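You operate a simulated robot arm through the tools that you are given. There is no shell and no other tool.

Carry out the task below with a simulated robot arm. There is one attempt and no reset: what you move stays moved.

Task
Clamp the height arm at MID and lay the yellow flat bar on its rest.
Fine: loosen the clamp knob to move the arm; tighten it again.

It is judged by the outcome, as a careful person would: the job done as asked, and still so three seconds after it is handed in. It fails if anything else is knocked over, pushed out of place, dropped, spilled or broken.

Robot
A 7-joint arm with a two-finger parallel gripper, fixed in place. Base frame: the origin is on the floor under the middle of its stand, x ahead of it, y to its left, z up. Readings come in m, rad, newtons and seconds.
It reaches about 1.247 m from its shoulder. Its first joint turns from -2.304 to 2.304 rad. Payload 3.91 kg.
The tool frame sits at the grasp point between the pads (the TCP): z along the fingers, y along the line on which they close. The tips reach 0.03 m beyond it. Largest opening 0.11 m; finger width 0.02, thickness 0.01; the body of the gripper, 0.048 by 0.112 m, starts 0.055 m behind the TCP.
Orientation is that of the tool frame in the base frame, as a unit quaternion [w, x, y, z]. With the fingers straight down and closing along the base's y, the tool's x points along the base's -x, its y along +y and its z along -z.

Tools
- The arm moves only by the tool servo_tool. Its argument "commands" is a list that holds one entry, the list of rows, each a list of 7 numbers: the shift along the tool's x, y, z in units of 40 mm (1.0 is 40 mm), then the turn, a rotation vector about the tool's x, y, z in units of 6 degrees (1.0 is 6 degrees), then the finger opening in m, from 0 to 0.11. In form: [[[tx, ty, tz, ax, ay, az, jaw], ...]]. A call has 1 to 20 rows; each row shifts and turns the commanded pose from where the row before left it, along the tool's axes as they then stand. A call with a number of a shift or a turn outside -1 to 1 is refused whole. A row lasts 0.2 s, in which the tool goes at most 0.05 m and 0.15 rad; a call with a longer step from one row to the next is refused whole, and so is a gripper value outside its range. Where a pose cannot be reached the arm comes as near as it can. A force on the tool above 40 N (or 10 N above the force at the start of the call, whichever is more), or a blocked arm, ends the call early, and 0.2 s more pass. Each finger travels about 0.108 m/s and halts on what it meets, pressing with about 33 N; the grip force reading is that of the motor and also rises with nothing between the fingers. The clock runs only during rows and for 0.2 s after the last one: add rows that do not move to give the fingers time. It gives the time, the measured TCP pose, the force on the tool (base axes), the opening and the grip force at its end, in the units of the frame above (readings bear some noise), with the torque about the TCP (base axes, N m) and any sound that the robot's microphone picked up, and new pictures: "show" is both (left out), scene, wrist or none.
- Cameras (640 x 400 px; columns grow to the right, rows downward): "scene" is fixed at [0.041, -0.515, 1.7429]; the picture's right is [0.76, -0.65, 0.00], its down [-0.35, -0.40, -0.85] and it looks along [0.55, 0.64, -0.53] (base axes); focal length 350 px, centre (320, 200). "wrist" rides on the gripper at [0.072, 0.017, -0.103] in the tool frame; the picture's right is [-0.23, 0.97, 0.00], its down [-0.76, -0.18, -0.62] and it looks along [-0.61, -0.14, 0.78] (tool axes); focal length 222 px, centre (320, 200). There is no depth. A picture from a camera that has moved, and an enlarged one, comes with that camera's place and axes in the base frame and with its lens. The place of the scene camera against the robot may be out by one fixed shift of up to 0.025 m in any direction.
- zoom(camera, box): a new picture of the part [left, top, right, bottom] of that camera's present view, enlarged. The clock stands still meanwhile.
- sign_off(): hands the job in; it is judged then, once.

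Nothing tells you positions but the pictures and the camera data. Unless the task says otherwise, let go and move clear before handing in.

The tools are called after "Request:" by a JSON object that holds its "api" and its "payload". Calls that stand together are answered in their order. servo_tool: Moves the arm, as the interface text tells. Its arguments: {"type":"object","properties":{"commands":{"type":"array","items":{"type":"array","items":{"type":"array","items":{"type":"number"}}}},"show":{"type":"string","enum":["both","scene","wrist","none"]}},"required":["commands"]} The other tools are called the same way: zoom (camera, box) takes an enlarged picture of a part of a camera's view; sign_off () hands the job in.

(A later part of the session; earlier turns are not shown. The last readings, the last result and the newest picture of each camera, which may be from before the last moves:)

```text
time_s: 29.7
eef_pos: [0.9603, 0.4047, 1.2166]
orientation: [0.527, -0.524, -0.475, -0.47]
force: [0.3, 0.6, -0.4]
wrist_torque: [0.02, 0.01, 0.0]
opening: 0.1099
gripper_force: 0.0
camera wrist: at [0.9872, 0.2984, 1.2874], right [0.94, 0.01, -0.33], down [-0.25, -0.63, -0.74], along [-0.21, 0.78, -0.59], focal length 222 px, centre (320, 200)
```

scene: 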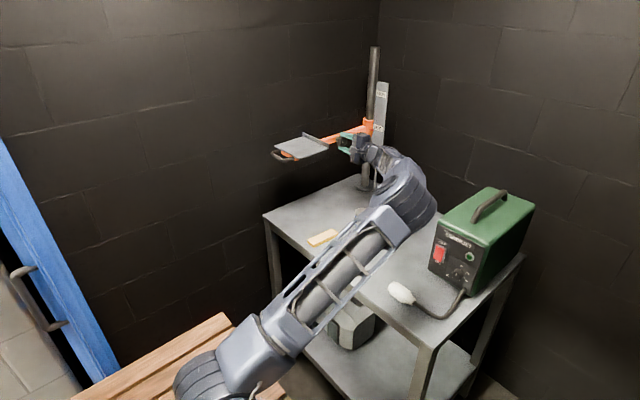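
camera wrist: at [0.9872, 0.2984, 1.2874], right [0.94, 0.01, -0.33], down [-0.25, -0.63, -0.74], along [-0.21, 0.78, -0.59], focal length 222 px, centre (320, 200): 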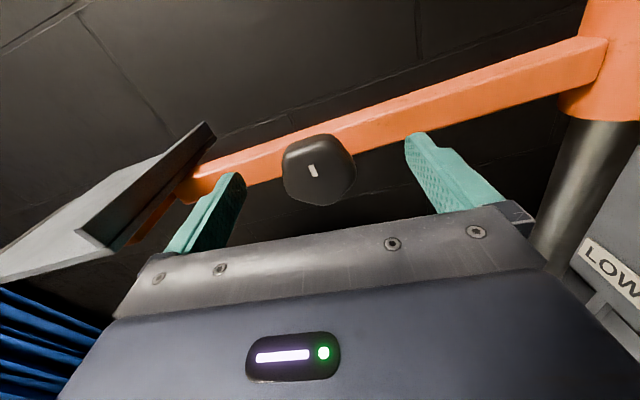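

The arm holds after release. I back out and look at the pointer.

Request:
{"api": "servo_tool", "payload": {"commands": [[[0, 0, -0.6, 0, 0, 0, 0.11], [0, 0, -0.6, 0, 0, 0, 0.11], [0, 0, -0.6, 0, 0, 0, 0.11], [0, 0, -0.6, 0, 0, 0, 0.11], [0, 0, 0, 0, 0, 0, 0.11]]], "show": "both"}}

Request:
{"api": "zoom", "payload": {"camera": "scene", "box": [352, 113, 392, 138]}}

Request:
{"api": "zoom", "payload": {"camera": "wrist", "box": [260, 20, 628, 250]}}

```text
time_s: 30.9
eef_pos: [0.9625, 0.3076, 1.2196]
orientation: [0.527, -0.524, -0.475, -0.47]
force: [0.3, -0.7, -0.3]
wrist_torque: [-0.03, -0.03, -0.01]
opening: 0.11
gripper_force: 0.0
camera wrist: at [0.9896, 0.2017, 1.2894], right [0.94, 0.01, -0.33], down [-0.25, -0.63, -0.74], along [-0.21, 0.78, -0.59], focal length 222 px, centre (320, 200)
```

scene: 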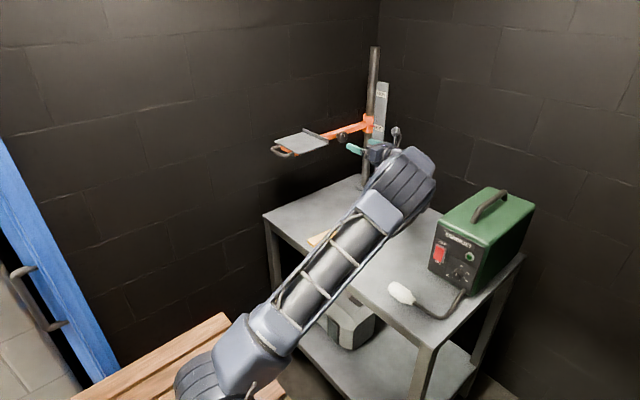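
wrist: 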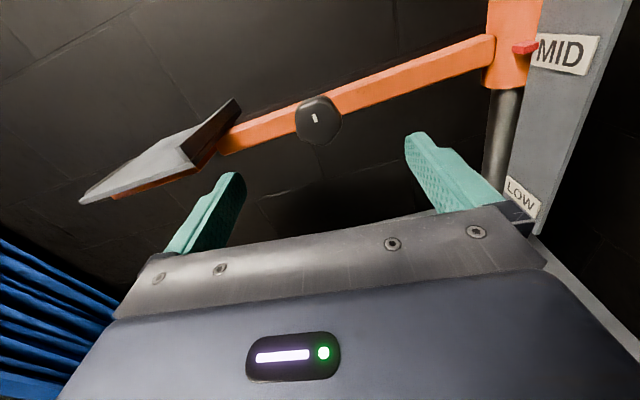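

```text
16.00 times, centred on (372, 126) of scene
camera zoom: at [0.041, -0.515, 1.7429], right [0.76, -0.65, 0.0], down [-0.35, -0.4, -0.85], along [0.55, 0.64, -0.53], focal length 5596 px, centre (-512, 1392)
```

zoom: 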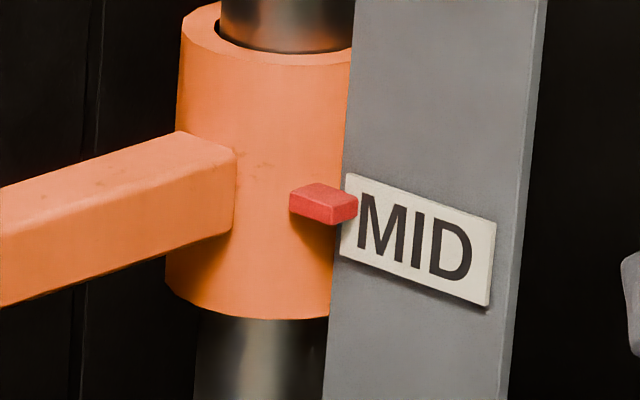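

```text
1.74 times, centred on (444, 135) of wrist
camera zoom: at [0.9896, 0.2017, 1.2894], right [0.94, 0.01, -0.33], down [-0.25, -0.63, -0.74], along [-0.21, 0.78, -0.59], focal length 386 px, centre (104, 313)
```

zoom: 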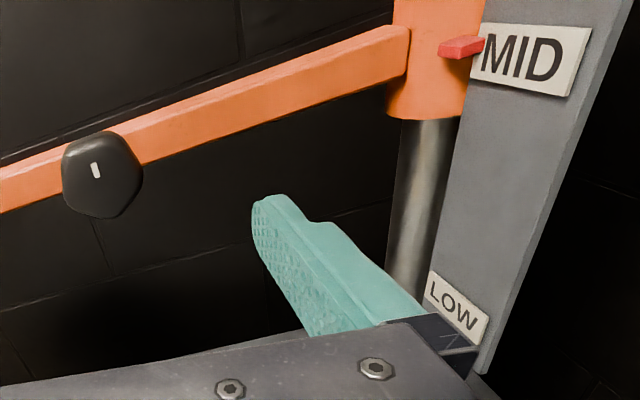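

The arm stays at MID after release. I compare the pointer close-up with the earlier one at LOW, taken from nearly the same viewpoint.

Request:
{"api": "zoom", "payload": {"camera": "wrist", "box": [480, 10, 624, 100]}}

Request:
{"api": "zoom", "payload": {"camera": "wrist", "box": [270, 80, 366, 140]}}

```text
4.44 times, centred on (552, 55) of wrist
camera zoom: at [0.9896, 0.2017, 1.2894], right [0.94, 0.01, -0.33], down [-0.25, -0.63, -0.74], along [-0.21, 0.78, -0.59], focal length 987 px, centre (-711, 844)
```

zoom: 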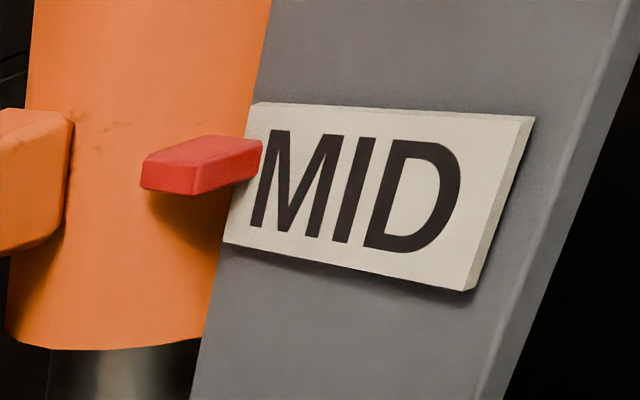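

```text
6.67 times, centred on (318, 110) of wrist
camera zoom: at [0.9896, 0.2017, 1.2894], right [0.94, 0.01, -0.33], down [-0.25, -0.63, -0.74], along [-0.21, 0.78, -0.59], focal length 1481 px, centre (333, 800)
```

zoom: 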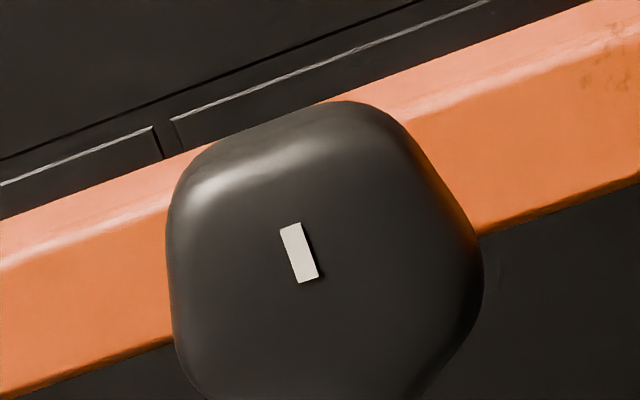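

Pointer and knob are as wanted: within about 3 mm of the MID centre, knob at its tight angle. Now for the yellow bar: I rise clear, roll the hand back, then will tilt it down over the bar.

Request:
{"api": "servo_tool", "payload": {"commands": [[[0.97, -0.1, -0.2, 0, 0, 0, 0.11], [0.97, -0.1, -0.2, 0, 0, 0, 0.11], [0.97, -0.1, -0.2, 0, 0, 0, 0.11], [0.97, -0.1, -0.2, 0, 0, 0, 0.11], [0, 0, 0, 0, 0, -1, 0.11], [0, 0, 0, 0, 0, -1, 0.11], [0, 0, 0, 0, 0, -1, 0.11], [0, 0, 0, 0, 0, -1, 0.11], [0, 0, 0, 0, 0, -1, 0.11], [0, 0, 0, 0, 0, -1, 0.11], [0, 0, 0, 0, 0, -1, 0.11], [0, 0, 0, 0, 0, -1, 0.11], [0, 0, 0, 0, 0, -1, 0.11], [0, 0, 0, 0, 0, -1, 0.11], [0, 0, 0, 0, 0, -1, 0.11], [0, 0, 0, 0, 0, -1, 0.11], [0, 0, 0, 0, 0, -1, 0.11], [0, 0, 0, 0, 0, -1, 0.11], [0, 0, 0, 0, 0, -1, 0.11], [0, 0, 0, 0, 0, -1, 0.11]]], "show": "both"}}

```text
time_s: 35.1
eef_pos: [0.9628, 0.2761, 1.3723]
orientation: [-0.005, -0.003, 0.708, 0.706]
force: [-0.2, 0.2, -0.1]
wrist_torque: [0.02, -0.03, 0.01]
opening: 0.1098
gripper_force: 0.1
camera wrist: at [0.8914, 0.1697, 1.3903], right [0.23, 0.0, 0.97], down [0.77, -0.62, -0.18], along [0.6, 0.79, -0.14], focal length 222 px, centre (320, 200)
```

scene: 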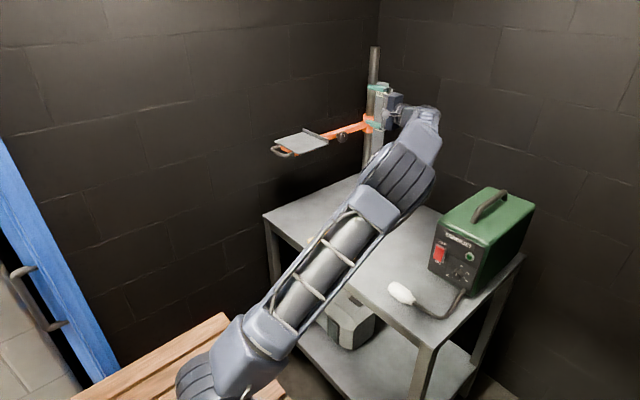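
wrist: 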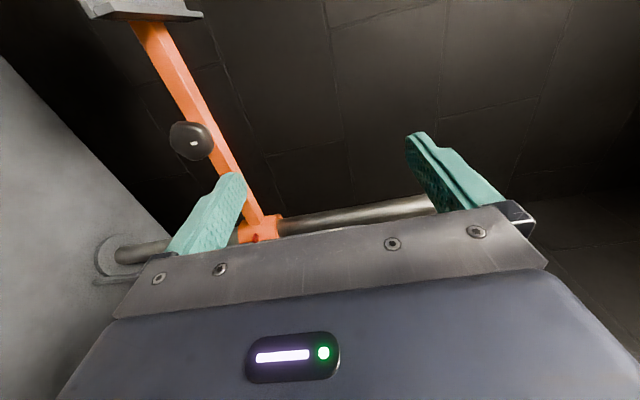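

Next I tilt the hand back to pointing down while moving toward the bar at a high level.

Request:
{"api": "servo_tool", "payload": {"commands": [[[0.365, 0, 0, 1, 0, 0, 0.11], [0.365, 0, 0, 1, 0, 0, 0.11], [0.365, 0, 0, 1, 0, 0, 0.11], [0.365, 0, 0, 1, 0, 0, 0.11], [0.365, 0, 0, 1, 0, 0, 0.11], [0.365, 0, 0, 1, 0, 0, 0.11], [0.365, 0, 0, 1, 0, 0, 0.11], [0.365, 0, 0, 1, 0, 0, 0.11]]], "show": "both"}}

```text
time_s: 36.9
eef_pos: [0.8434, 0.2726, 1.3733]
orientation: [-0.003, -0.005, 0.934, 0.358]
force: [0.6, 0.0, 0.4]
wrist_torque: [0.06, 0.01, 0.01]
opening: 0.11
gripper_force: 0.0
camera wrist: at [0.7735, 0.2143, 1.4612], right [0.22, 0.73, 0.65], down [0.77, -0.54, 0.34], along [0.6, 0.42, -0.68], focal length 222 px, centre (320, 200)
```

scene: 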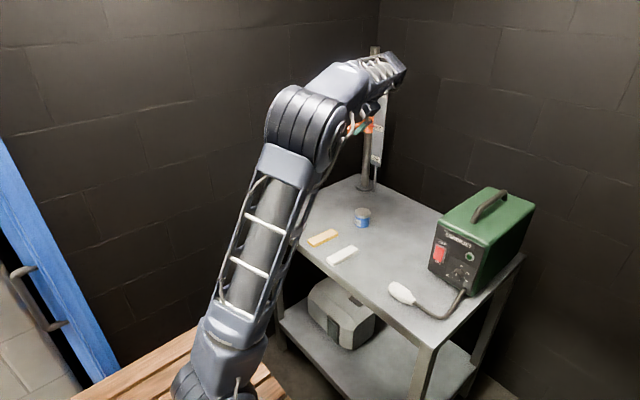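
wrist: 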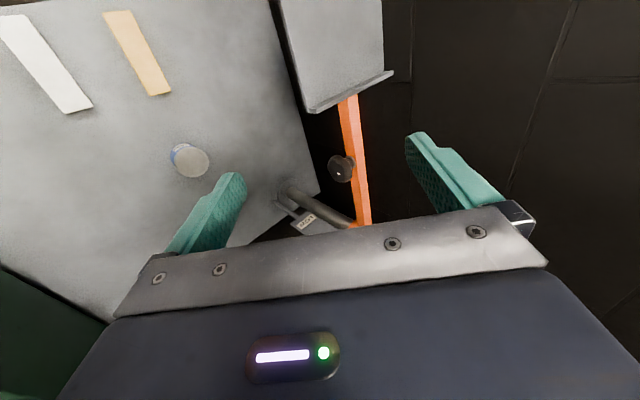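

Request:
{"api": "servo_tool", "payload": {"commands": [[[0.355, 0, 0, 1, 0, 0, 0.11], [0.355, 0, 0, 1, 0, 0, 0.11], [0.355, 0, 0, 1, 0, 0, 0.11], [0.355, 0, 0, 1, 0, 0, 0.11], [0.355, 0, 0, 1, 0, 0, 0.11], [0.355, 0, 0, 1, 0, 0, 0.11], [0.355, 0, 0, 1, 0, 0, 0.11], [0, 0, 0, 0, 0, 0, 0.11]]], "show": "both"}}

```text
time_s: 38.7
eef_pos: [0.7463, 0.2742, 1.3717]
orientation: [0.0, -0.005, 1.0, -0.001]
force: [0.5, -0.3, 0.3]
wrist_torque: [-0.02, -0.01, 0.01]
opening: 0.1099
gripper_force: 0.0
camera wrist: at [0.6736, 0.2881, 1.4756], right [0.22, 0.98, 0.0], down [0.76, -0.17, 0.62], along [0.61, -0.14, -0.78], focal length 222 px, centre (320, 200)
```

scene: 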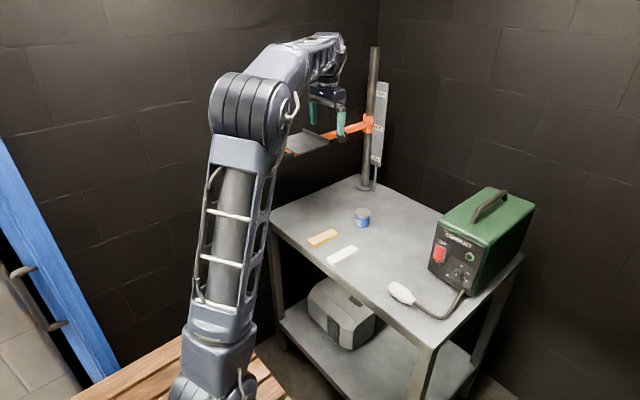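
wrist: 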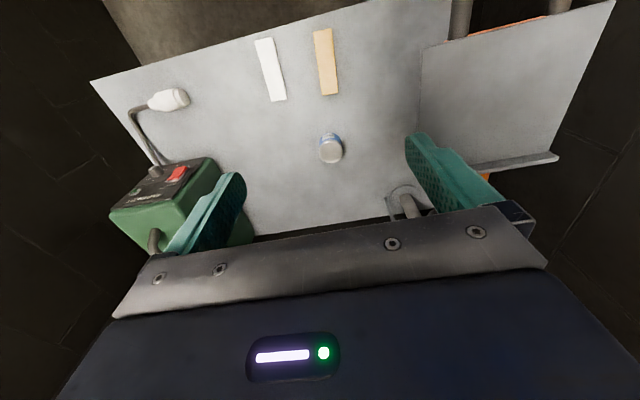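

The tool points down again above the bar area with a clear view. I measure the bar and the raised tray.

Request:
{"api": "zoom", "payload": {"camera": "wrist", "box": [250, 10, 378, 110]}}

Request:
{"api": "zoom", "payload": {"camera": "wrist", "box": [400, 0, 624, 190]}}

Request:
{"api": "zoom", "payload": {"camera": "scene", "box": [260, 100, 400, 270]}}

```text
4.00 times, centred on (314, 60) of wrist
camera zoom: at [0.6736, 0.2881, 1.4756], right [0.22, 0.98, 0.0], down [0.76, -0.17, 0.62], along [0.61, -0.14, -0.78], focal length 888 px, centre (344, 760)
```

zoom: 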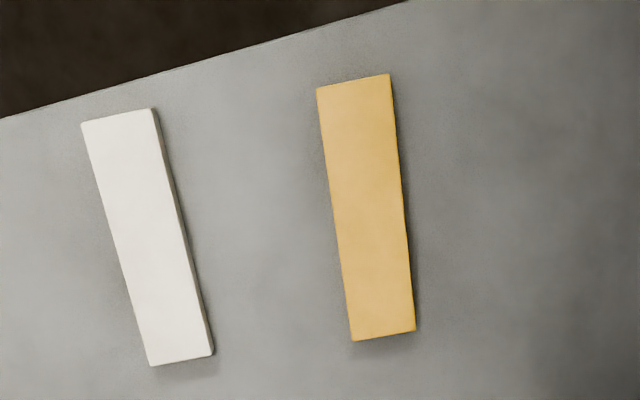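

```text
2.11 times, centred on (512, 95) of wrist
camera zoom: at [0.6736, 0.2881, 1.4756], right [0.22, 0.98, 0.0], down [0.76, -0.17, 0.62], along [0.61, -0.14, -0.78], focal length 468 px, centre (-84, 421)
```

zoom: 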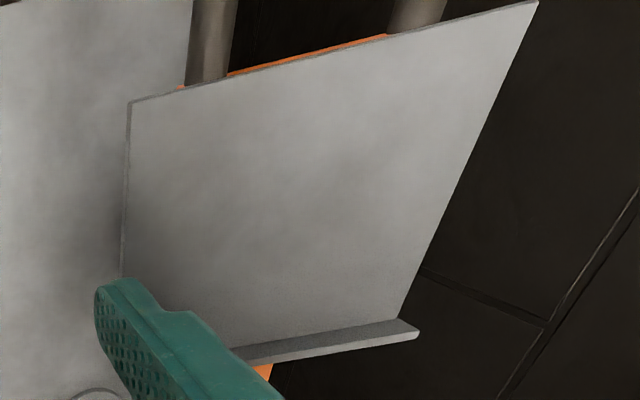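

```text
2.35 times, centred on (330, 185) of scene
camera zoom: at [0.041, -0.515, 1.7429], right [0.76, -0.65, 0.0], down [-0.35, -0.4, -0.85], along [0.55, 0.64, -0.53], focal length 823 px, centre (296, 235)
```

zoom: 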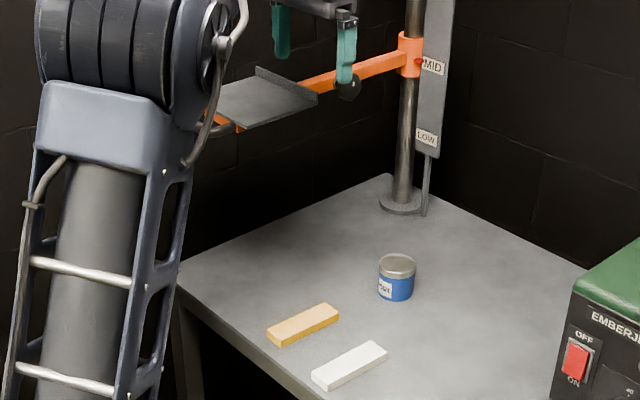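

The bar's centre is at (0.748, 0.286), about 122 × 38 mm, turned -3° from x, top at z≈0.908. The tray at MID spans x 0.71–0.845, y 0.372–0.522, top z≈1.237. I align with the bar and descend part way.

Request:
{"api": "servo_tool", "payload": {"commands": [[[-0.04, 0.15, 0, 0, 0, 0.65, 0.075], [0, 0.15, 0.5, 0, 0, 0, 0.075], [0, 0, 0.9, 0, 0, 0, 0.075], [0, 0, 0.9, 0, 0, 0, 0.075], [0, 0, 0.9, 0, 0, 0, 0.075], [0, 0, 0.9, 0, 0, 0, 0.075], [0, 0, 0.9, 0, 0, 0, 0.075], [0, 0, 0, 0, 0, 0, 0.075]]], "show": "both"}}

```text
time_s: 40.5
eef_pos: [0.7487, 0.2833, 1.1724]
orientation: [-0.001, 0.029, 1.0, -0.001]
force: [-0.4, 0.1, 1.1]
wrist_torque: [-0.03, -0.02, -0.01]
opening: 0.0749
gripper_force: 0.1
camera wrist: at [0.6785, 0.3029, 1.2772], right [0.28, 0.96, 0.0], down [0.75, -0.22, 0.62], along [0.6, -0.18, -0.78], focal length 222 px, centre (320, 200)
```

scene: 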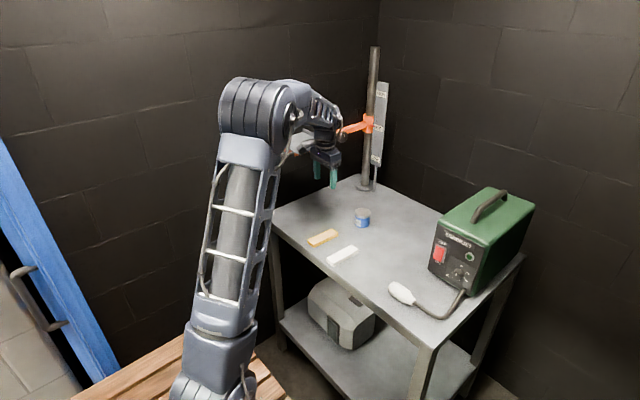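
wrist: 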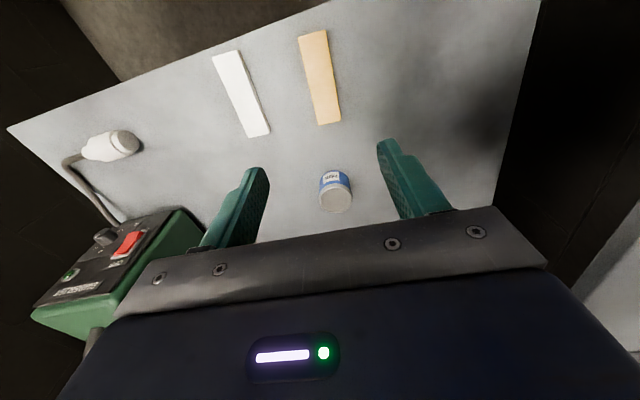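

Request:
{"api": "servo_tool", "payload": {"commands": [[[0, 0.06, 0.9, 0, 0, 0, 0.075], [0, 0, 0.9, 0, 0, 0, 0.075], [0, 0, 0.9, 0, 0, 0, 0.075], [0, 0, 0.9, 0, 0, 0, 0.075], [0, 0, 0.9, 0, 0, 0, 0.075], [0, 0, 0.8, 0, 0, 0, 0.075], [0, 0, 0, 0, 0, 0, 0.075]]], "show": "both"}}

Request:
{"api": "zoom", "payload": {"camera": "scene", "box": [250, 110, 410, 270]}}

```text
time_s: 42.1
eef_pos: [0.7466, 0.2881, 0.9613]
orientation: [0.0, 0.029, 1.0, -0.001]
force: [-0.3, 0.7, 1.3]
wrist_torque: [0.0, 0.03, -0.01]
opening: 0.075
gripper_force: 0.0
camera wrist: at [0.6761, 0.3073, 1.0648], right [0.28, 0.96, 0.0], down [0.75, -0.22, 0.62], along [0.6, -0.18, -0.78], focal length 222 px, centre (320, 200)
```

scene: 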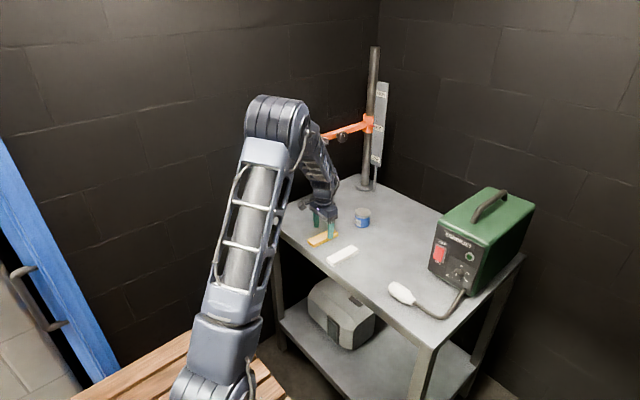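
wrist: 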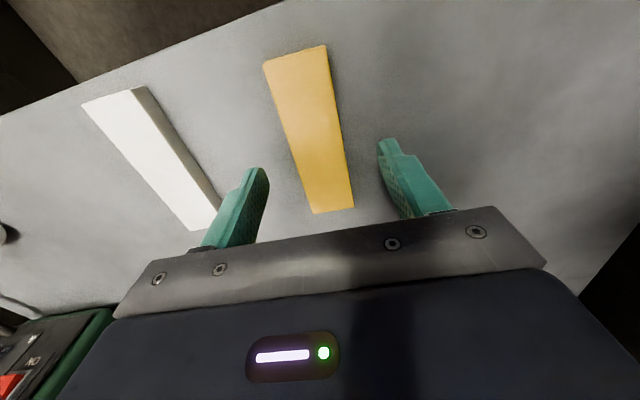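

```text
2.50 times, centred on (330, 190) of scene
camera zoom: at [0.041, -0.515, 1.7429], right [0.76, -0.65, 0.0], down [-0.35, -0.4, -0.85], along [0.55, 0.64, -0.53], focal length 874 px, centre (295, 225)
```

zoom: 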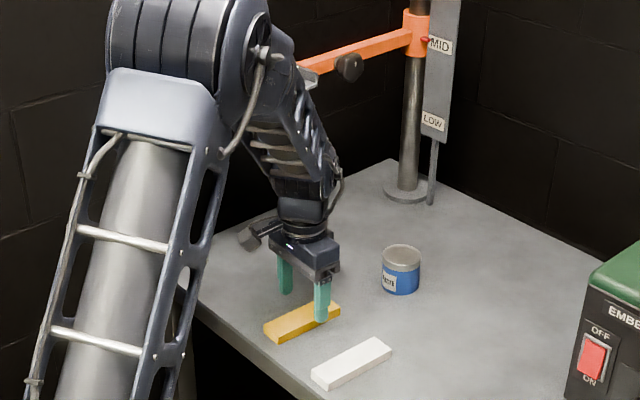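

The fingers straddle the bar. The bar's centre is at (0.749, 0.285), so I shift 3 mm in -y and lower further, watching the force.

Request:
{"api": "servo_tool", "payload": {"commands": [[[-0.04, -0.07, 0.35, 0, 0, 0, 0.075], [0, 0, 0.35, 0, 0, 0, 0.075], [0, 0, 0.1, 0, 0, 0, 0.075], [0, 0, 0, 0, 0, 0, 0.075]]], "show": "wrist"}}

Request:
{"api": "zoom", "payload": {"camera": "scene", "box": [290, 190, 370, 260]}}

```text
time_s: 43.1
eef_pos: [0.7488, 0.2838, 0.9301]
orientation: [0.0, 0.029, 1.0, 0.001]
force: [-4.0, 0.2, 17.4]
wrist_torque: [0.68, 0.09, 0.12]
opening: 0.0744
gripper_force: 0.0
camera wrist: at [0.6775, 0.3036, 1.0337], right [0.28, 0.96, 0.0], down [0.75, -0.22, 0.62], along [0.6, -0.18, -0.78], focal length 222 px, centre (320, 200)
```

wrist: 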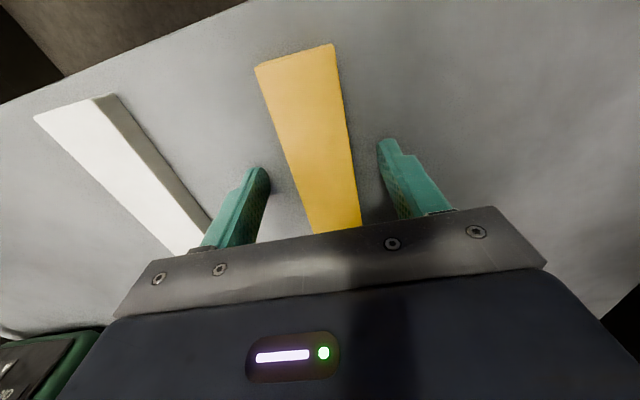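

```text
5.71 times, centred on (330, 225) of scene
camera zoom: at [0.041, -0.515, 1.7429], right [0.76, -0.65, 0.0], down [-0.35, -0.4, -0.85], along [0.55, 0.64, -0.53], focal length 1999 px, centre (263, 57)
```

zoom: 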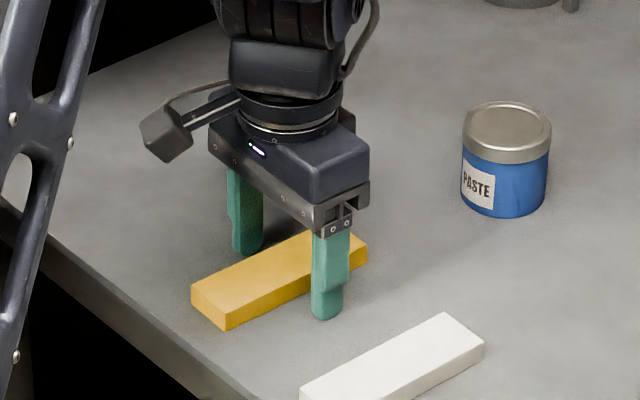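

The fingertips touch the table at TCP z≈0.930, so the table is at z≈0.900. I raise 3 mm and close on the bar.

Request:
{"api": "servo_tool", "payload": {"commands": [[[0.03, 0.04, -0.1, 0, 0, 0, 0.075], [0, 0, 0, 0, 0, 0, 0.06], [0, 0, 0, 0, 0, 0, 0.045], [0, 0, 0, 0, 0, 0, 0.025], [0, 0, 0, 0, 0, 0, 0.02], [0, 0, 0, 0, 0, 0, 0.02]]], "show": "wrist"}}

```text
time_s: 44.5
eef_pos: [0.7477, 0.2865, 0.9322]
orientation: [-0.002, 0.028, 1.0, -0.001]
force: [1.0, -0.1, -0.1]
wrist_torque: [-0.03, 0.0, -0.09]
opening: 0.0376
gripper_force: 33.0
camera wrist: at [0.6775, 0.3054, 1.0359], right [0.28, 0.96, 0.0], down [0.75, -0.22, 0.62], along [0.6, -0.18, -0.78], focal length 222 px, centre (320, 200)
```

wrist: 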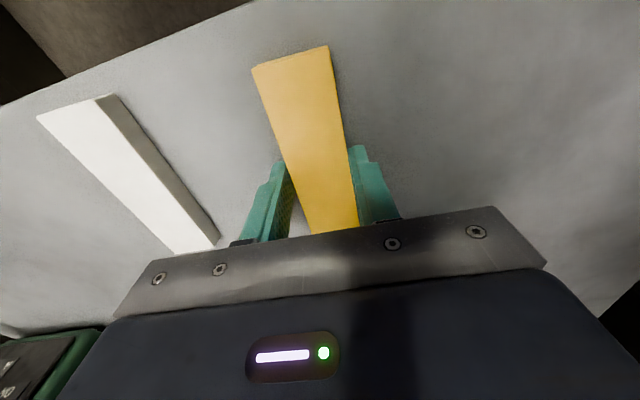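

The bar is gripped (opening 37.6 mm). I lift it straight up, clear of the tray.

Request:
{"api": "servo_tool", "payload": {"commands": [[[0, 0, -0.3, 0, 0, 0, 0.02], [0, 0, -0.6, 0, 0, 0, 0.02], [0, 0, -0.8, 0, 0, 0, 0.02], [0, -0.1, -0.8, 0, 0, 0, 0.02], [0, -0.1, -0.8, 0, 0, 0, 0.02], [0, 0, 0, 0, 0, 0, 0.02]]], "show": "both"}}

```text
time_s: 45.9
eef_pos: [0.7485, 0.2767, 1.0645]
orientation: [-0.001, 0.028, 1.0, -0.001]
force: [0.2, 0.3, -1.1]
wrist_torque: [0.02, -0.01, -0.01]
opening: 0.0377
gripper_force: 32.9
camera wrist: at [0.6775, 0.2966, 1.1682], right [0.28, 0.96, 0.0], down [0.75, -0.22, 0.62], along [0.6, -0.18, -0.78], focal length 222 px, centre (320, 200)
```

scene: 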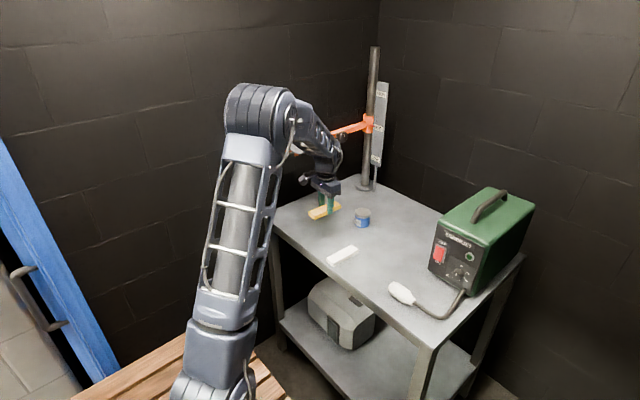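
wrist: 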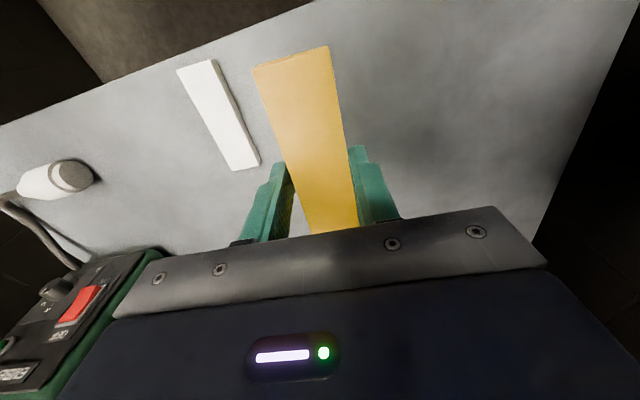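

The bar is held securely. I continue up to about z 1.36.

Request:
{"api": "servo_tool", "payload": {"commands": [[[0, 0, -0.92, 0, 0, 0, 0.02], [0, 0, -0.92, 0, 0, 0, 0.02], [0, 0, -0.92, 0, 0, 0, 0.02], [0, 0, -0.92, 0, 0, 0, 0.02], [0, 0, -0.92, 0, 0, 0, 0.02], [0, 0, -0.92, 0, 0, 0, 0.02], [0, 0, -0.92, 0, 0, 0, 0.02], [0, 0, -0.92, 0, 0, 0, 0.02], [0, 0, 0, 0, 0, 0, 0.02]]], "show": "both"}}

```text
time_s: 47.9
eef_pos: [0.7475, 0.2797, 1.3592]
orientation: [0.0, 0.029, 1.0, -0.001]
force: [0.1, 1.2, -2.0]
wrist_torque: [0.03, 0.01, -0.01]
opening: 0.0375
gripper_force: 32.7
camera wrist: at [0.6772, 0.2998, 1.4623], right [0.28, 0.96, 0.0], down [0.75, -0.22, 0.62], along [0.6, -0.18, -0.78], focal length 222 px, centre (320, 200)
```

scene: 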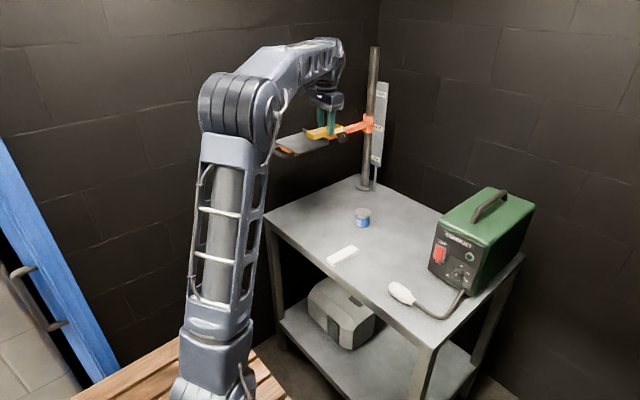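
wrist: 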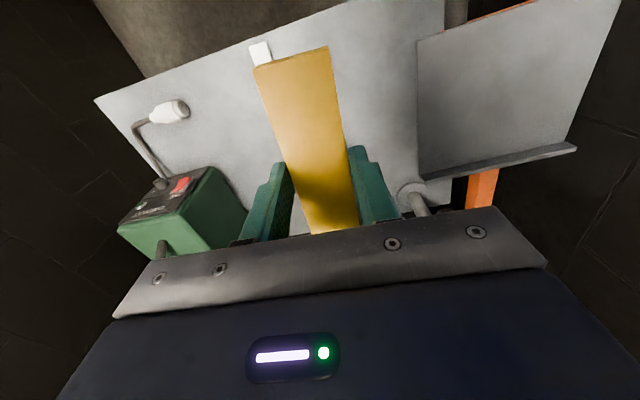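

Now I turn the bar 90° at this height so that it will lie across the wider side of the tray.

Request:
{"api": "servo_tool", "payload": {"commands": [[[0, 0, 0, 0, 0, -0.972, 0.02], [0, 0, 0, 0, 0, -0.972, 0.02], [0, 0, 0, 0, 0, -0.972, 0.02], [0, 0, 0, 0, 0, -0.972, 0.02], [0, 0, 0, 0, 0, -0.972, 0.02], [0, 0, 0, 0, 0, -0.972, 0.02], [0, 0, 0, 0, 0, -0.972, 0.02], [0, 0, 0, 0, 0, -0.972, 0.02], [0, 0, 0, 0, 0, -0.972, 0.02], [0, 0, 0, 0, 0, -0.972, 0.02], [0, 0, 0, 0, 0, -0.972, 0.02], [0, 0, 0, 0, 0, -0.972, 0.02], [0, 0, 0, 0, 0, -0.972, 0.02], [0, 0, 0, 0, 0, -0.972, 0.02], [0, 0, 0, 0, 0, -0.972, 0.02], [0, 0, 0, 0, 0, -0.972, 0.02], [0, 0, 0, 0, 0, 0, 0.02]]], "show": "both"}}

```text
time_s: 51.5
eef_pos: [0.7479, 0.2785, 1.3594]
orientation: [-0.002, -0.707, 0.708, 0.0]
force: [-0.1, -0.8, -2.8]
wrist_torque: [0.02, -0.01, 0.0]
opening: 0.0376
gripper_force: 32.9
camera wrist: at [0.7321, 0.2042, 1.4636], right [-0.97, 0.23, 0.0], down [0.18, 0.76, 0.62], along [0.14, 0.61, -0.78], focal length 222 px, centre (320, 200)
```

scene: 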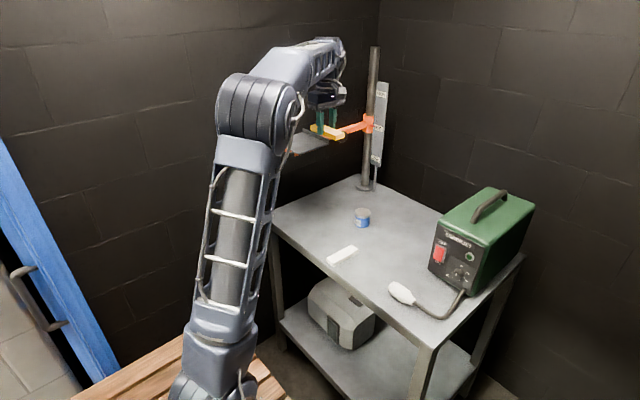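
wrist: 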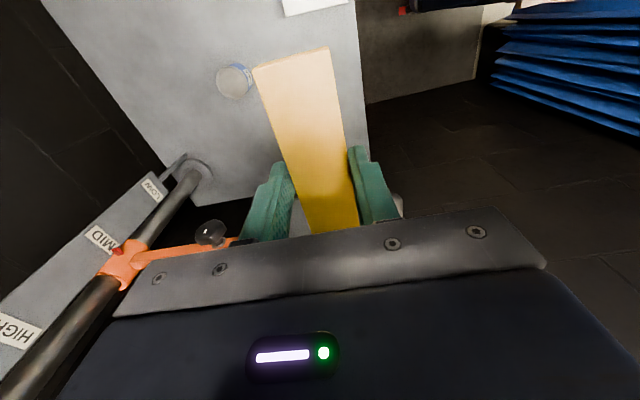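

The bar now lies along y in the hand. I move it over the tray centre at this height.

Request:
{"api": "servo_tool", "payload": {"commands": [[[-0.84, -0.12, 0, 0, 0, 0, 0.02], [-0.84, -0.12, 0, 0, 0, 0, 0.02], [-0.84, -0.12, 0, 0, 0, 0, 0.02], [-0.84, -0.12, 0, 0, 0, 0, 0.02], [-0.84, -0.12, 0, 0, 0, 0, 0.02], [0, 0, 0, 0, 0, 0, 0.02], [0, 0, 0, 0, 0, 0, 0.02]]], "show": "both"}}

Request:
{"api": "zoom", "payload": {"camera": "scene", "box": [260, 80, 400, 180]}}

```text
time_s: 53.1
eef_pos: [0.7721, 0.4465, 1.3595]
orientation: [-0.001, -0.707, 0.707, 0.0]
force: [0.2, -1.3, -2.2]
wrist_torque: [0.01, 0.04, -0.01]
opening: 0.0378
gripper_force: 33.2
camera wrist: at [0.7564, 0.3727, 1.4624], right [-0.97, 0.23, 0.0], down [0.18, 0.76, 0.62], along [0.14, 0.61, -0.78], focal length 222 px, centre (320, 200)
```

scene: 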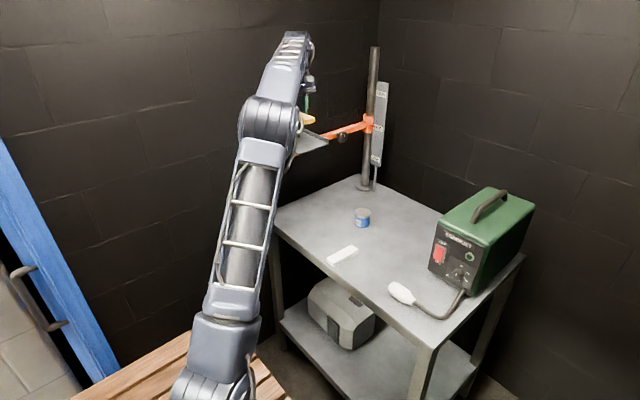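
wrist: 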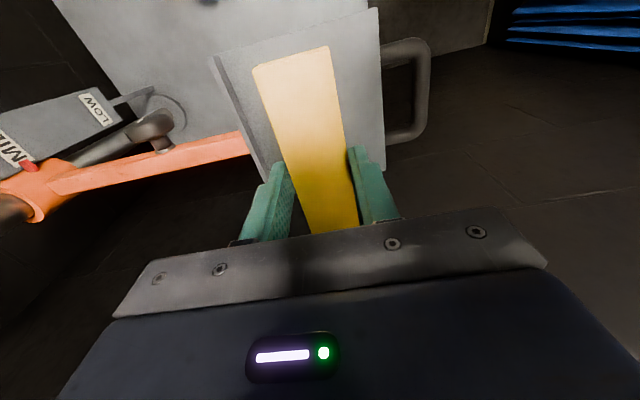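

```text
4.00 times, centred on (330, 130) of scene
camera zoom: at [0.041, -0.515, 1.7429], right [0.76, -0.65, 0.0], down [-0.35, -0.4, -0.85], along [0.55, 0.64, -0.53], focal length 1399 px, centre (280, 480)
```

zoom: 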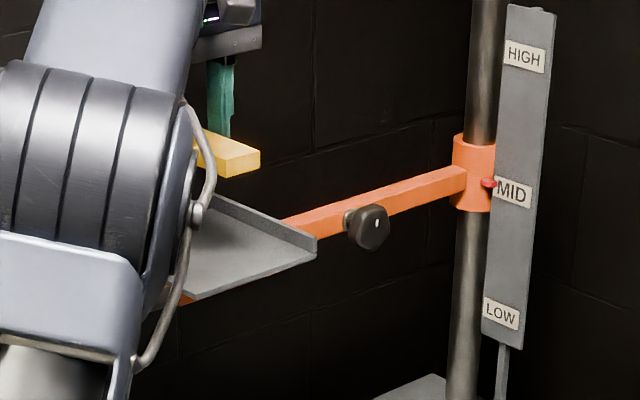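

The bar is above the tray centre, with the tray at x 0.711–0.845, y 0.374–0.522. I lower it to just above the tray.

Request:
{"api": "servo_tool", "payload": {"commands": [[[0, 0, 0.7, 0, 0, 0, 0.02], [0, 0, 0.7, 0, 0, 0, 0.02], [0, 0, 0.55, 0, 0, 0, 0.02], [0, 0, 0, 0, 0, 0, 0.02]]], "show": "both"}}

Request:
{"api": "zoom", "payload": {"camera": "wrist", "box": [180, 0, 420, 250]}}

Request:
{"api": "zoom", "payload": {"camera": "scene", "box": [270, 90, 350, 170]}}

```text
time_s: 54.1
eef_pos: [0.7722, 0.4457, 1.2806]
orientation: [-0.001, -0.706, 0.708, 0.001]
force: [-0.3, 0.6, -2.1]
wrist_torque: [0.0, -0.03, -0.04]
opening: 0.0375
gripper_force: 32.9
camera wrist: at [0.756, 0.3712, 1.3841], right [-0.97, 0.23, 0.0], down [0.18, 0.76, 0.62], along [0.14, 0.61, -0.78], focal length 222 px, centre (320, 200)
```

scene: 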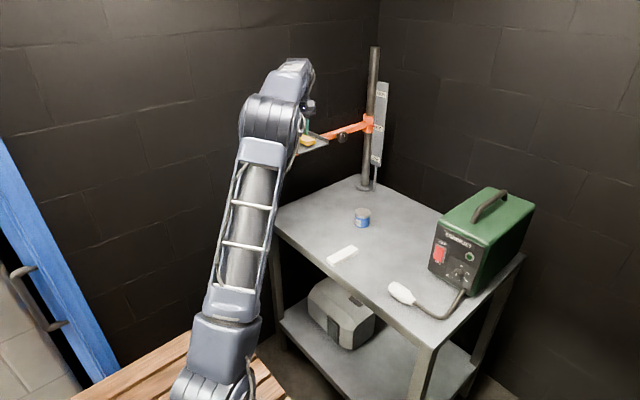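
wrist: 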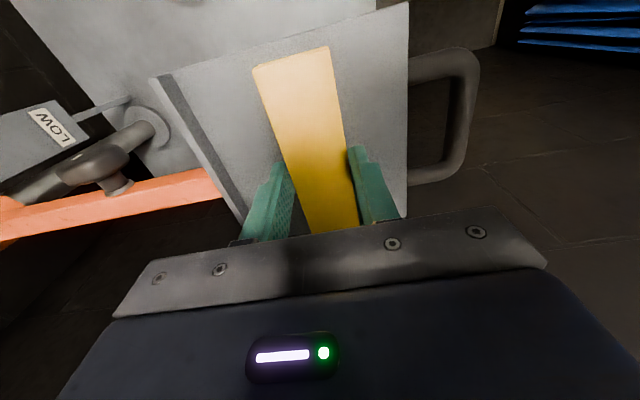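

```text
1.60 times, centred on (300, 125) of wrist
camera zoom: at [0.756, 0.3712, 1.3841], right [-0.97, 0.23, 0.0], down [0.18, 0.76, 0.62], along [0.14, 0.61, -0.78], focal length 355 px, centre (352, 320)
```

zoom: 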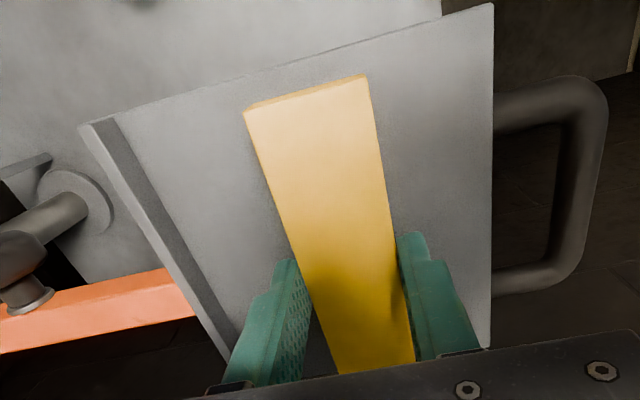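

```text
5.00 times, centred on (310, 130) of scene
camera zoom: at [0.041, -0.515, 1.7429], right [0.76, -0.65, 0.0], down [-0.35, -0.4, -0.85], along [0.55, 0.64, -0.53], focal length 1749 px, centre (370, 550)
```

zoom: 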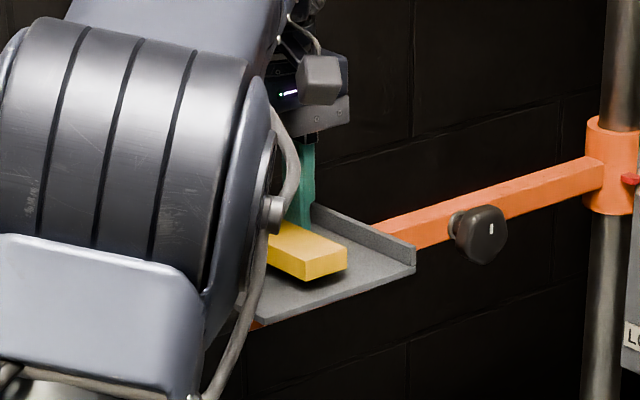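

The bar is about 1 cm above the tray and within its edges. I lower it in small steps, watching the contact force.

Request:
{"api": "servo_tool", "payload": {"commands": [[[0, 0, 0.06, 0, 0, 0, 0.02], [0, 0, 0.06, 0, 0, 0, 0.02], [0, 0, 0.05, 0, 0, 0, 0.02], [0, 0, 0.05, 0, 0, 0, 0.02], [0, 0, 0, 0, 0, 0, 0.02]]], "show": "none"}}

Request:
{"api": "zoom", "payload": {"camera": "scene", "box": [290, 110, 370, 160]}}

```text
time_s: 55.3
eef_pos: [0.771, 0.4454, 1.2726]
orientation: [-0.001, -0.706, 0.708, 0.0]
force: [0.1, 0.6, -1.5]
wrist_torque: [0.02, 0.01, 0.0]
opening: 0.0374
gripper_force: 33.1
```

```text
8.00 times, centred on (330, 135) of scene
camera zoom: at [0.041, -0.515, 1.7429], right [0.76, -0.65, 0.0], down [-0.35, -0.4, -0.85], along [0.55, 0.64, -0.53], focal length 2798 px, centre (240, 720)
```

zoom: 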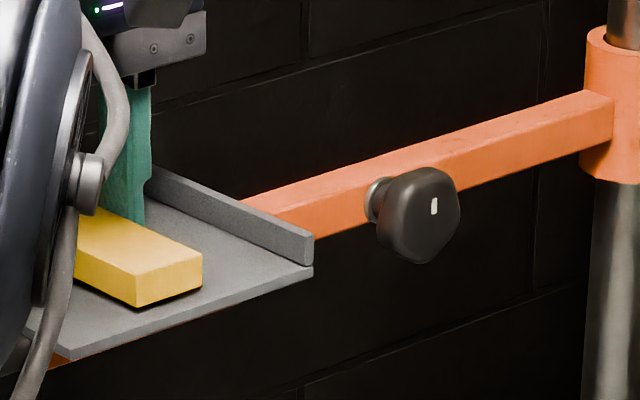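

Request:
{"api": "servo_tool", "payload": {"commands": [[[0, 0, 0.03, 0, 0, 0, 0.02], [0, 0, 0.03, 0, 0, 0, 0.02], [0, 0, 0, 0, 0, 0, 0.02]]], "show": "none"}}

```text
time_s: 56.1
eef_pos: [0.7727, 0.4458, 1.2689]
orientation: [-0.001, -0.707, 0.708, -0.001]
force: [-0.4, -0.1, -1.8]
wrist_torque: [-0.01, 0.01, 0.03]
opening: 0.0377
gripper_force: 33.1
```

Request:
{"api": "servo_tool", "payload": {"commands": [[[0, 0, 0.03, 0, 0, 0, 0.02], [0, 0, 0, 0, 0, 0, 0.02]]], "show": "none"}}

Request:
{"api": "zoom", "payload": {"camera": "scene", "box": [290, 110, 370, 160]}}

```text
time_s: 56.7
eef_pos: [0.7718, 0.4463, 1.2687]
orientation: [-0.002, -0.707, 0.708, 0.0]
force: [-0.6, -0.4, -2.8]
wrist_torque: [0.01, -0.04, 0.02]
opening: 0.0376
gripper_force: 32.8
```

```text
8.00 times, centred on (330, 135) of scene
camera zoom: at [0.041, -0.515, 1.7429], right [0.76, -0.65, 0.0], down [-0.35, -0.4, -0.85], along [0.55, 0.64, -0.53], focal length 2798 px, centre (240, 720)
```

zoom: 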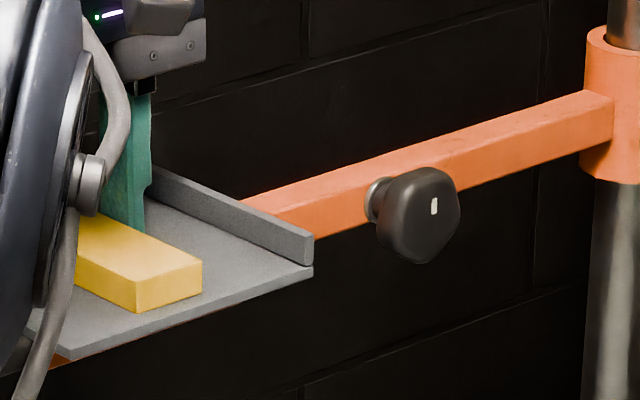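

Request:
{"api": "servo_tool", "payload": {"commands": [[[0, 0, 0.03, 0, 0, 0, 0.02], [0, 0, 0, 0, 0, 0, 0.02]]], "show": "none"}}

```text
time_s: 57.3
eef_pos: [0.7719, 0.4471, 1.2684]
orientation: [0.0, -0.706, 0.708, 0.0]
force: [-0.1, 2.5, 8.3]
wrist_torque: [-0.29, -0.04, 0.0]
opening: 0.0376
gripper_force: 33.1
```

The bar has landed on the tray (force rose by 11 N). I open the fingers gently, then check.

Request:
{"api": "servo_tool", "payload": {"commands": [[[0, 0, -0.01, 0, 0, 0, 0.036], [0, 0, 0, 0, 0, 0, 0.044], [0, 0, 0, 0, 0, 0, 0.052], [0, 0, 0, 0, 0, 0, 0.06], [0, 0, 0, 0, 0, 0, 0.06]]], "show": "wrist"}}

Request:
{"api": "zoom", "payload": {"camera": "scene", "box": [290, 110, 370, 160]}}

```text
time_s: 58.5
eef_pos: [0.7726, 0.4464, 1.2679]
orientation: [-0.002, -0.707, 0.707, 0.0]
force: [0.3, 0.0, -0.2]
wrist_torque: [-0.03, -0.01, 0.0]
opening: 0.0598
gripper_force: 0.0
camera wrist: at [0.7565, 0.3719, 1.3716], right [-0.97, 0.23, 0.0], down [0.18, 0.76, 0.62], along [0.14, 0.61, -0.78], focal length 222 px, centre (320, 200)
```

wrist: 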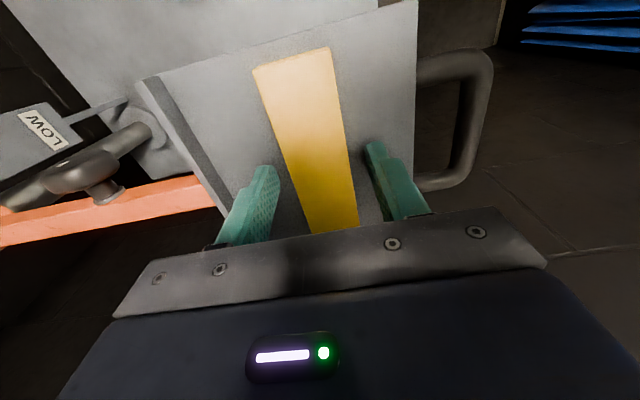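

```text
8.00 times, centred on (330, 135) of scene
camera zoom: at [0.041, -0.515, 1.7429], right [0.76, -0.65, 0.0], down [-0.35, -0.4, -0.85], along [0.55, 0.64, -0.53], focal length 2798 px, centre (240, 720)
```

zoom: 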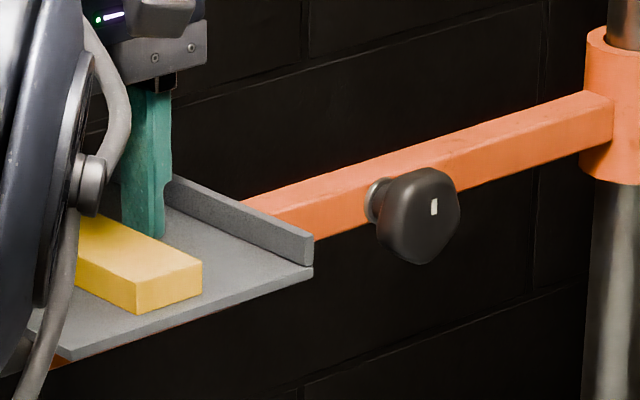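

The bar lies flat on the tray and the fingers are clear on both sides. I rise straight up.

Request:
{"api": "servo_tool", "payload": {"commands": [[[0, 0, -0.2, 0, 0, 0, 0.06], [0, 0, -0.5, 0, 0, 0, 0.06], [0, 0, -0.8, 0, 0, 0, 0.06], [0, 0, -0.9, 0, 0, 0, 0.06], [0, 0, -0.9, 0, 0, 0, 0.06], [0, 0, 0, 0, 0, 0, 0.06]]], "show": "both"}}

```text
time_s: 59.9
eef_pos: [0.7708, 0.4459, 1.402]
orientation: [-0.002, -0.706, 0.708, 0.0]
force: [-0.5, 0.1, 0.2]
wrist_torque: [0.01, -0.02, 0.0]
opening: 0.06
gripper_force: 0.2
camera wrist: at [0.7548, 0.3722, 1.5053], right [-0.97, 0.23, 0.0], down [0.18, 0.76, 0.62], along [0.14, 0.61, -0.78], focal length 222 px, centre (320, 200)
```

scene: 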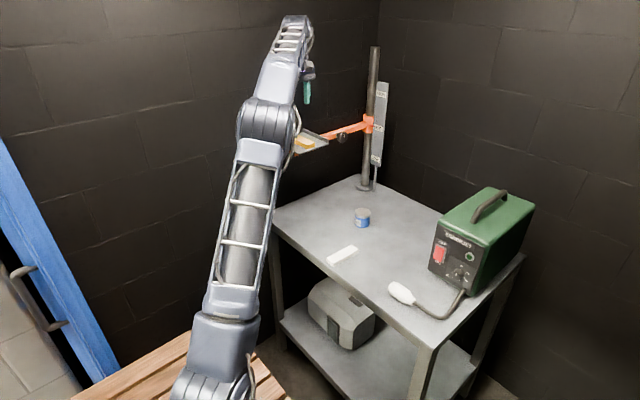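
wrist: 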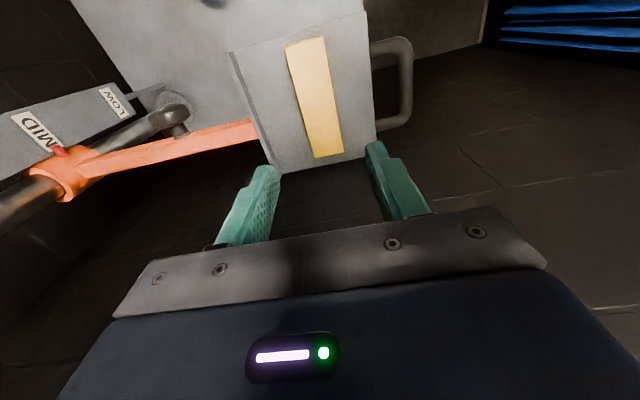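

The bar lies within the tray. I move the arm clear toward -y and do a final check of pointer and bar.

Request:
{"api": "servo_tool", "payload": {"commands": [[[0.84, 0.2, -0.1, 0, 0, 0, 0.06], [0.84, 0.2, -0.1, 0, 0, 0, 0.06], [0.84, 0.2, -0.1, 0, 0, 0, 0.06], [0.84, 0.2, 0, 0, 0, 0, 0.06], [0.84, 0.2, 0, 0, 0, 0, 0.06], [0, 0, 0, 0, 0, 0, 0.06]]], "show": "both"}}

Request:
{"api": "zoom", "payload": {"camera": "scene", "box": [352, 113, 392, 138]}}

Request:
{"api": "zoom", "payload": {"camera": "scene", "box": [260, 90, 420, 190]}}

```text
time_s: 61.3
eef_pos: [0.7315, 0.2805, 1.4107]
orientation: [-0.002, -0.707, 0.707, 0.001]
force: [0.6, -1.1, -0.7]
wrist_torque: [0.02, 0.0, -0.01]
opening: 0.0598
gripper_force: 0.0
camera wrist: at [0.7153, 0.2051, 1.5154], right [-0.97, 0.23, 0.0], down [0.18, 0.76, 0.62], along [0.14, 0.61, -0.78], focal length 222 px, centre (320, 200)
```

scene: 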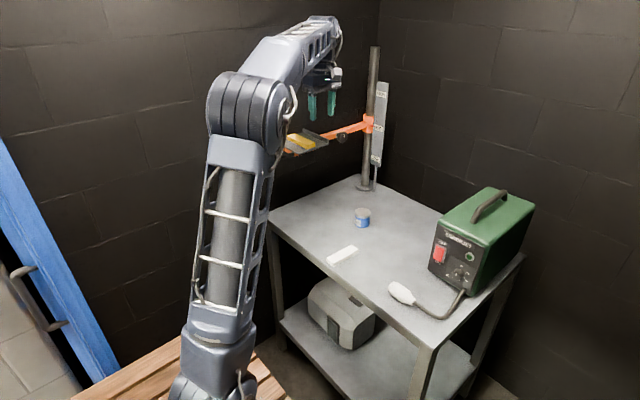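
wrist: 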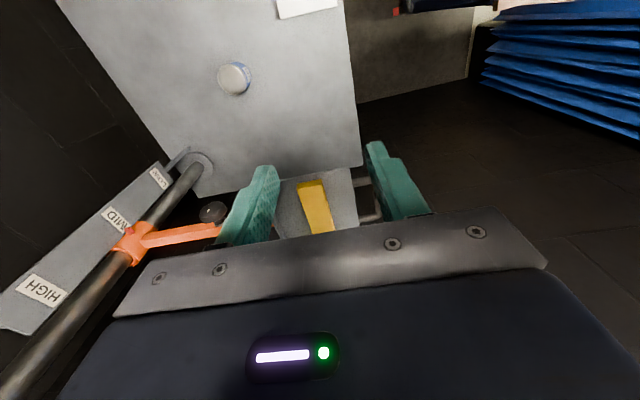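

```text
16.00 times, centred on (372, 126) of scene
camera zoom: at [0.041, -0.515, 1.7429], right [0.76, -0.65, 0.0], down [-0.35, -0.4, -0.85], along [0.55, 0.64, -0.53], focal length 5596 px, centre (-512, 1392)
```

zoom: 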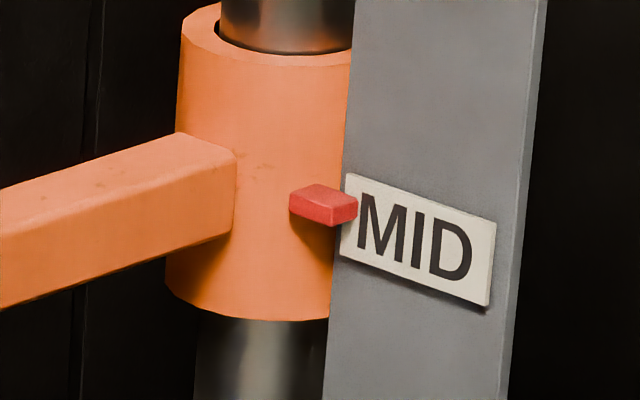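

```text
4.00 times, centred on (340, 140) of scene
camera zoom: at [0.041, -0.515, 1.7429], right [0.76, -0.65, 0.0], down [-0.35, -0.4, -0.85], along [0.55, 0.64, -0.53], focal length 1399 px, centre (240, 440)
```

zoom: 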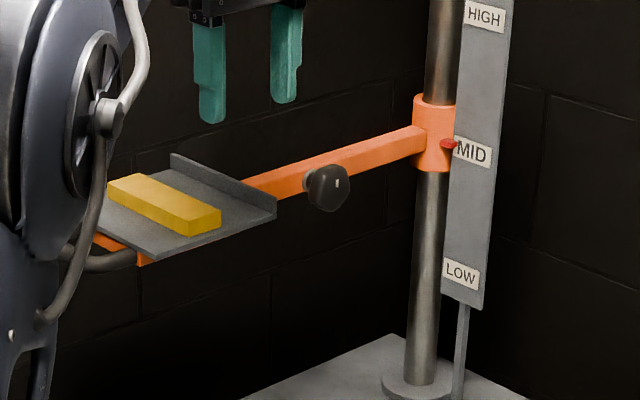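

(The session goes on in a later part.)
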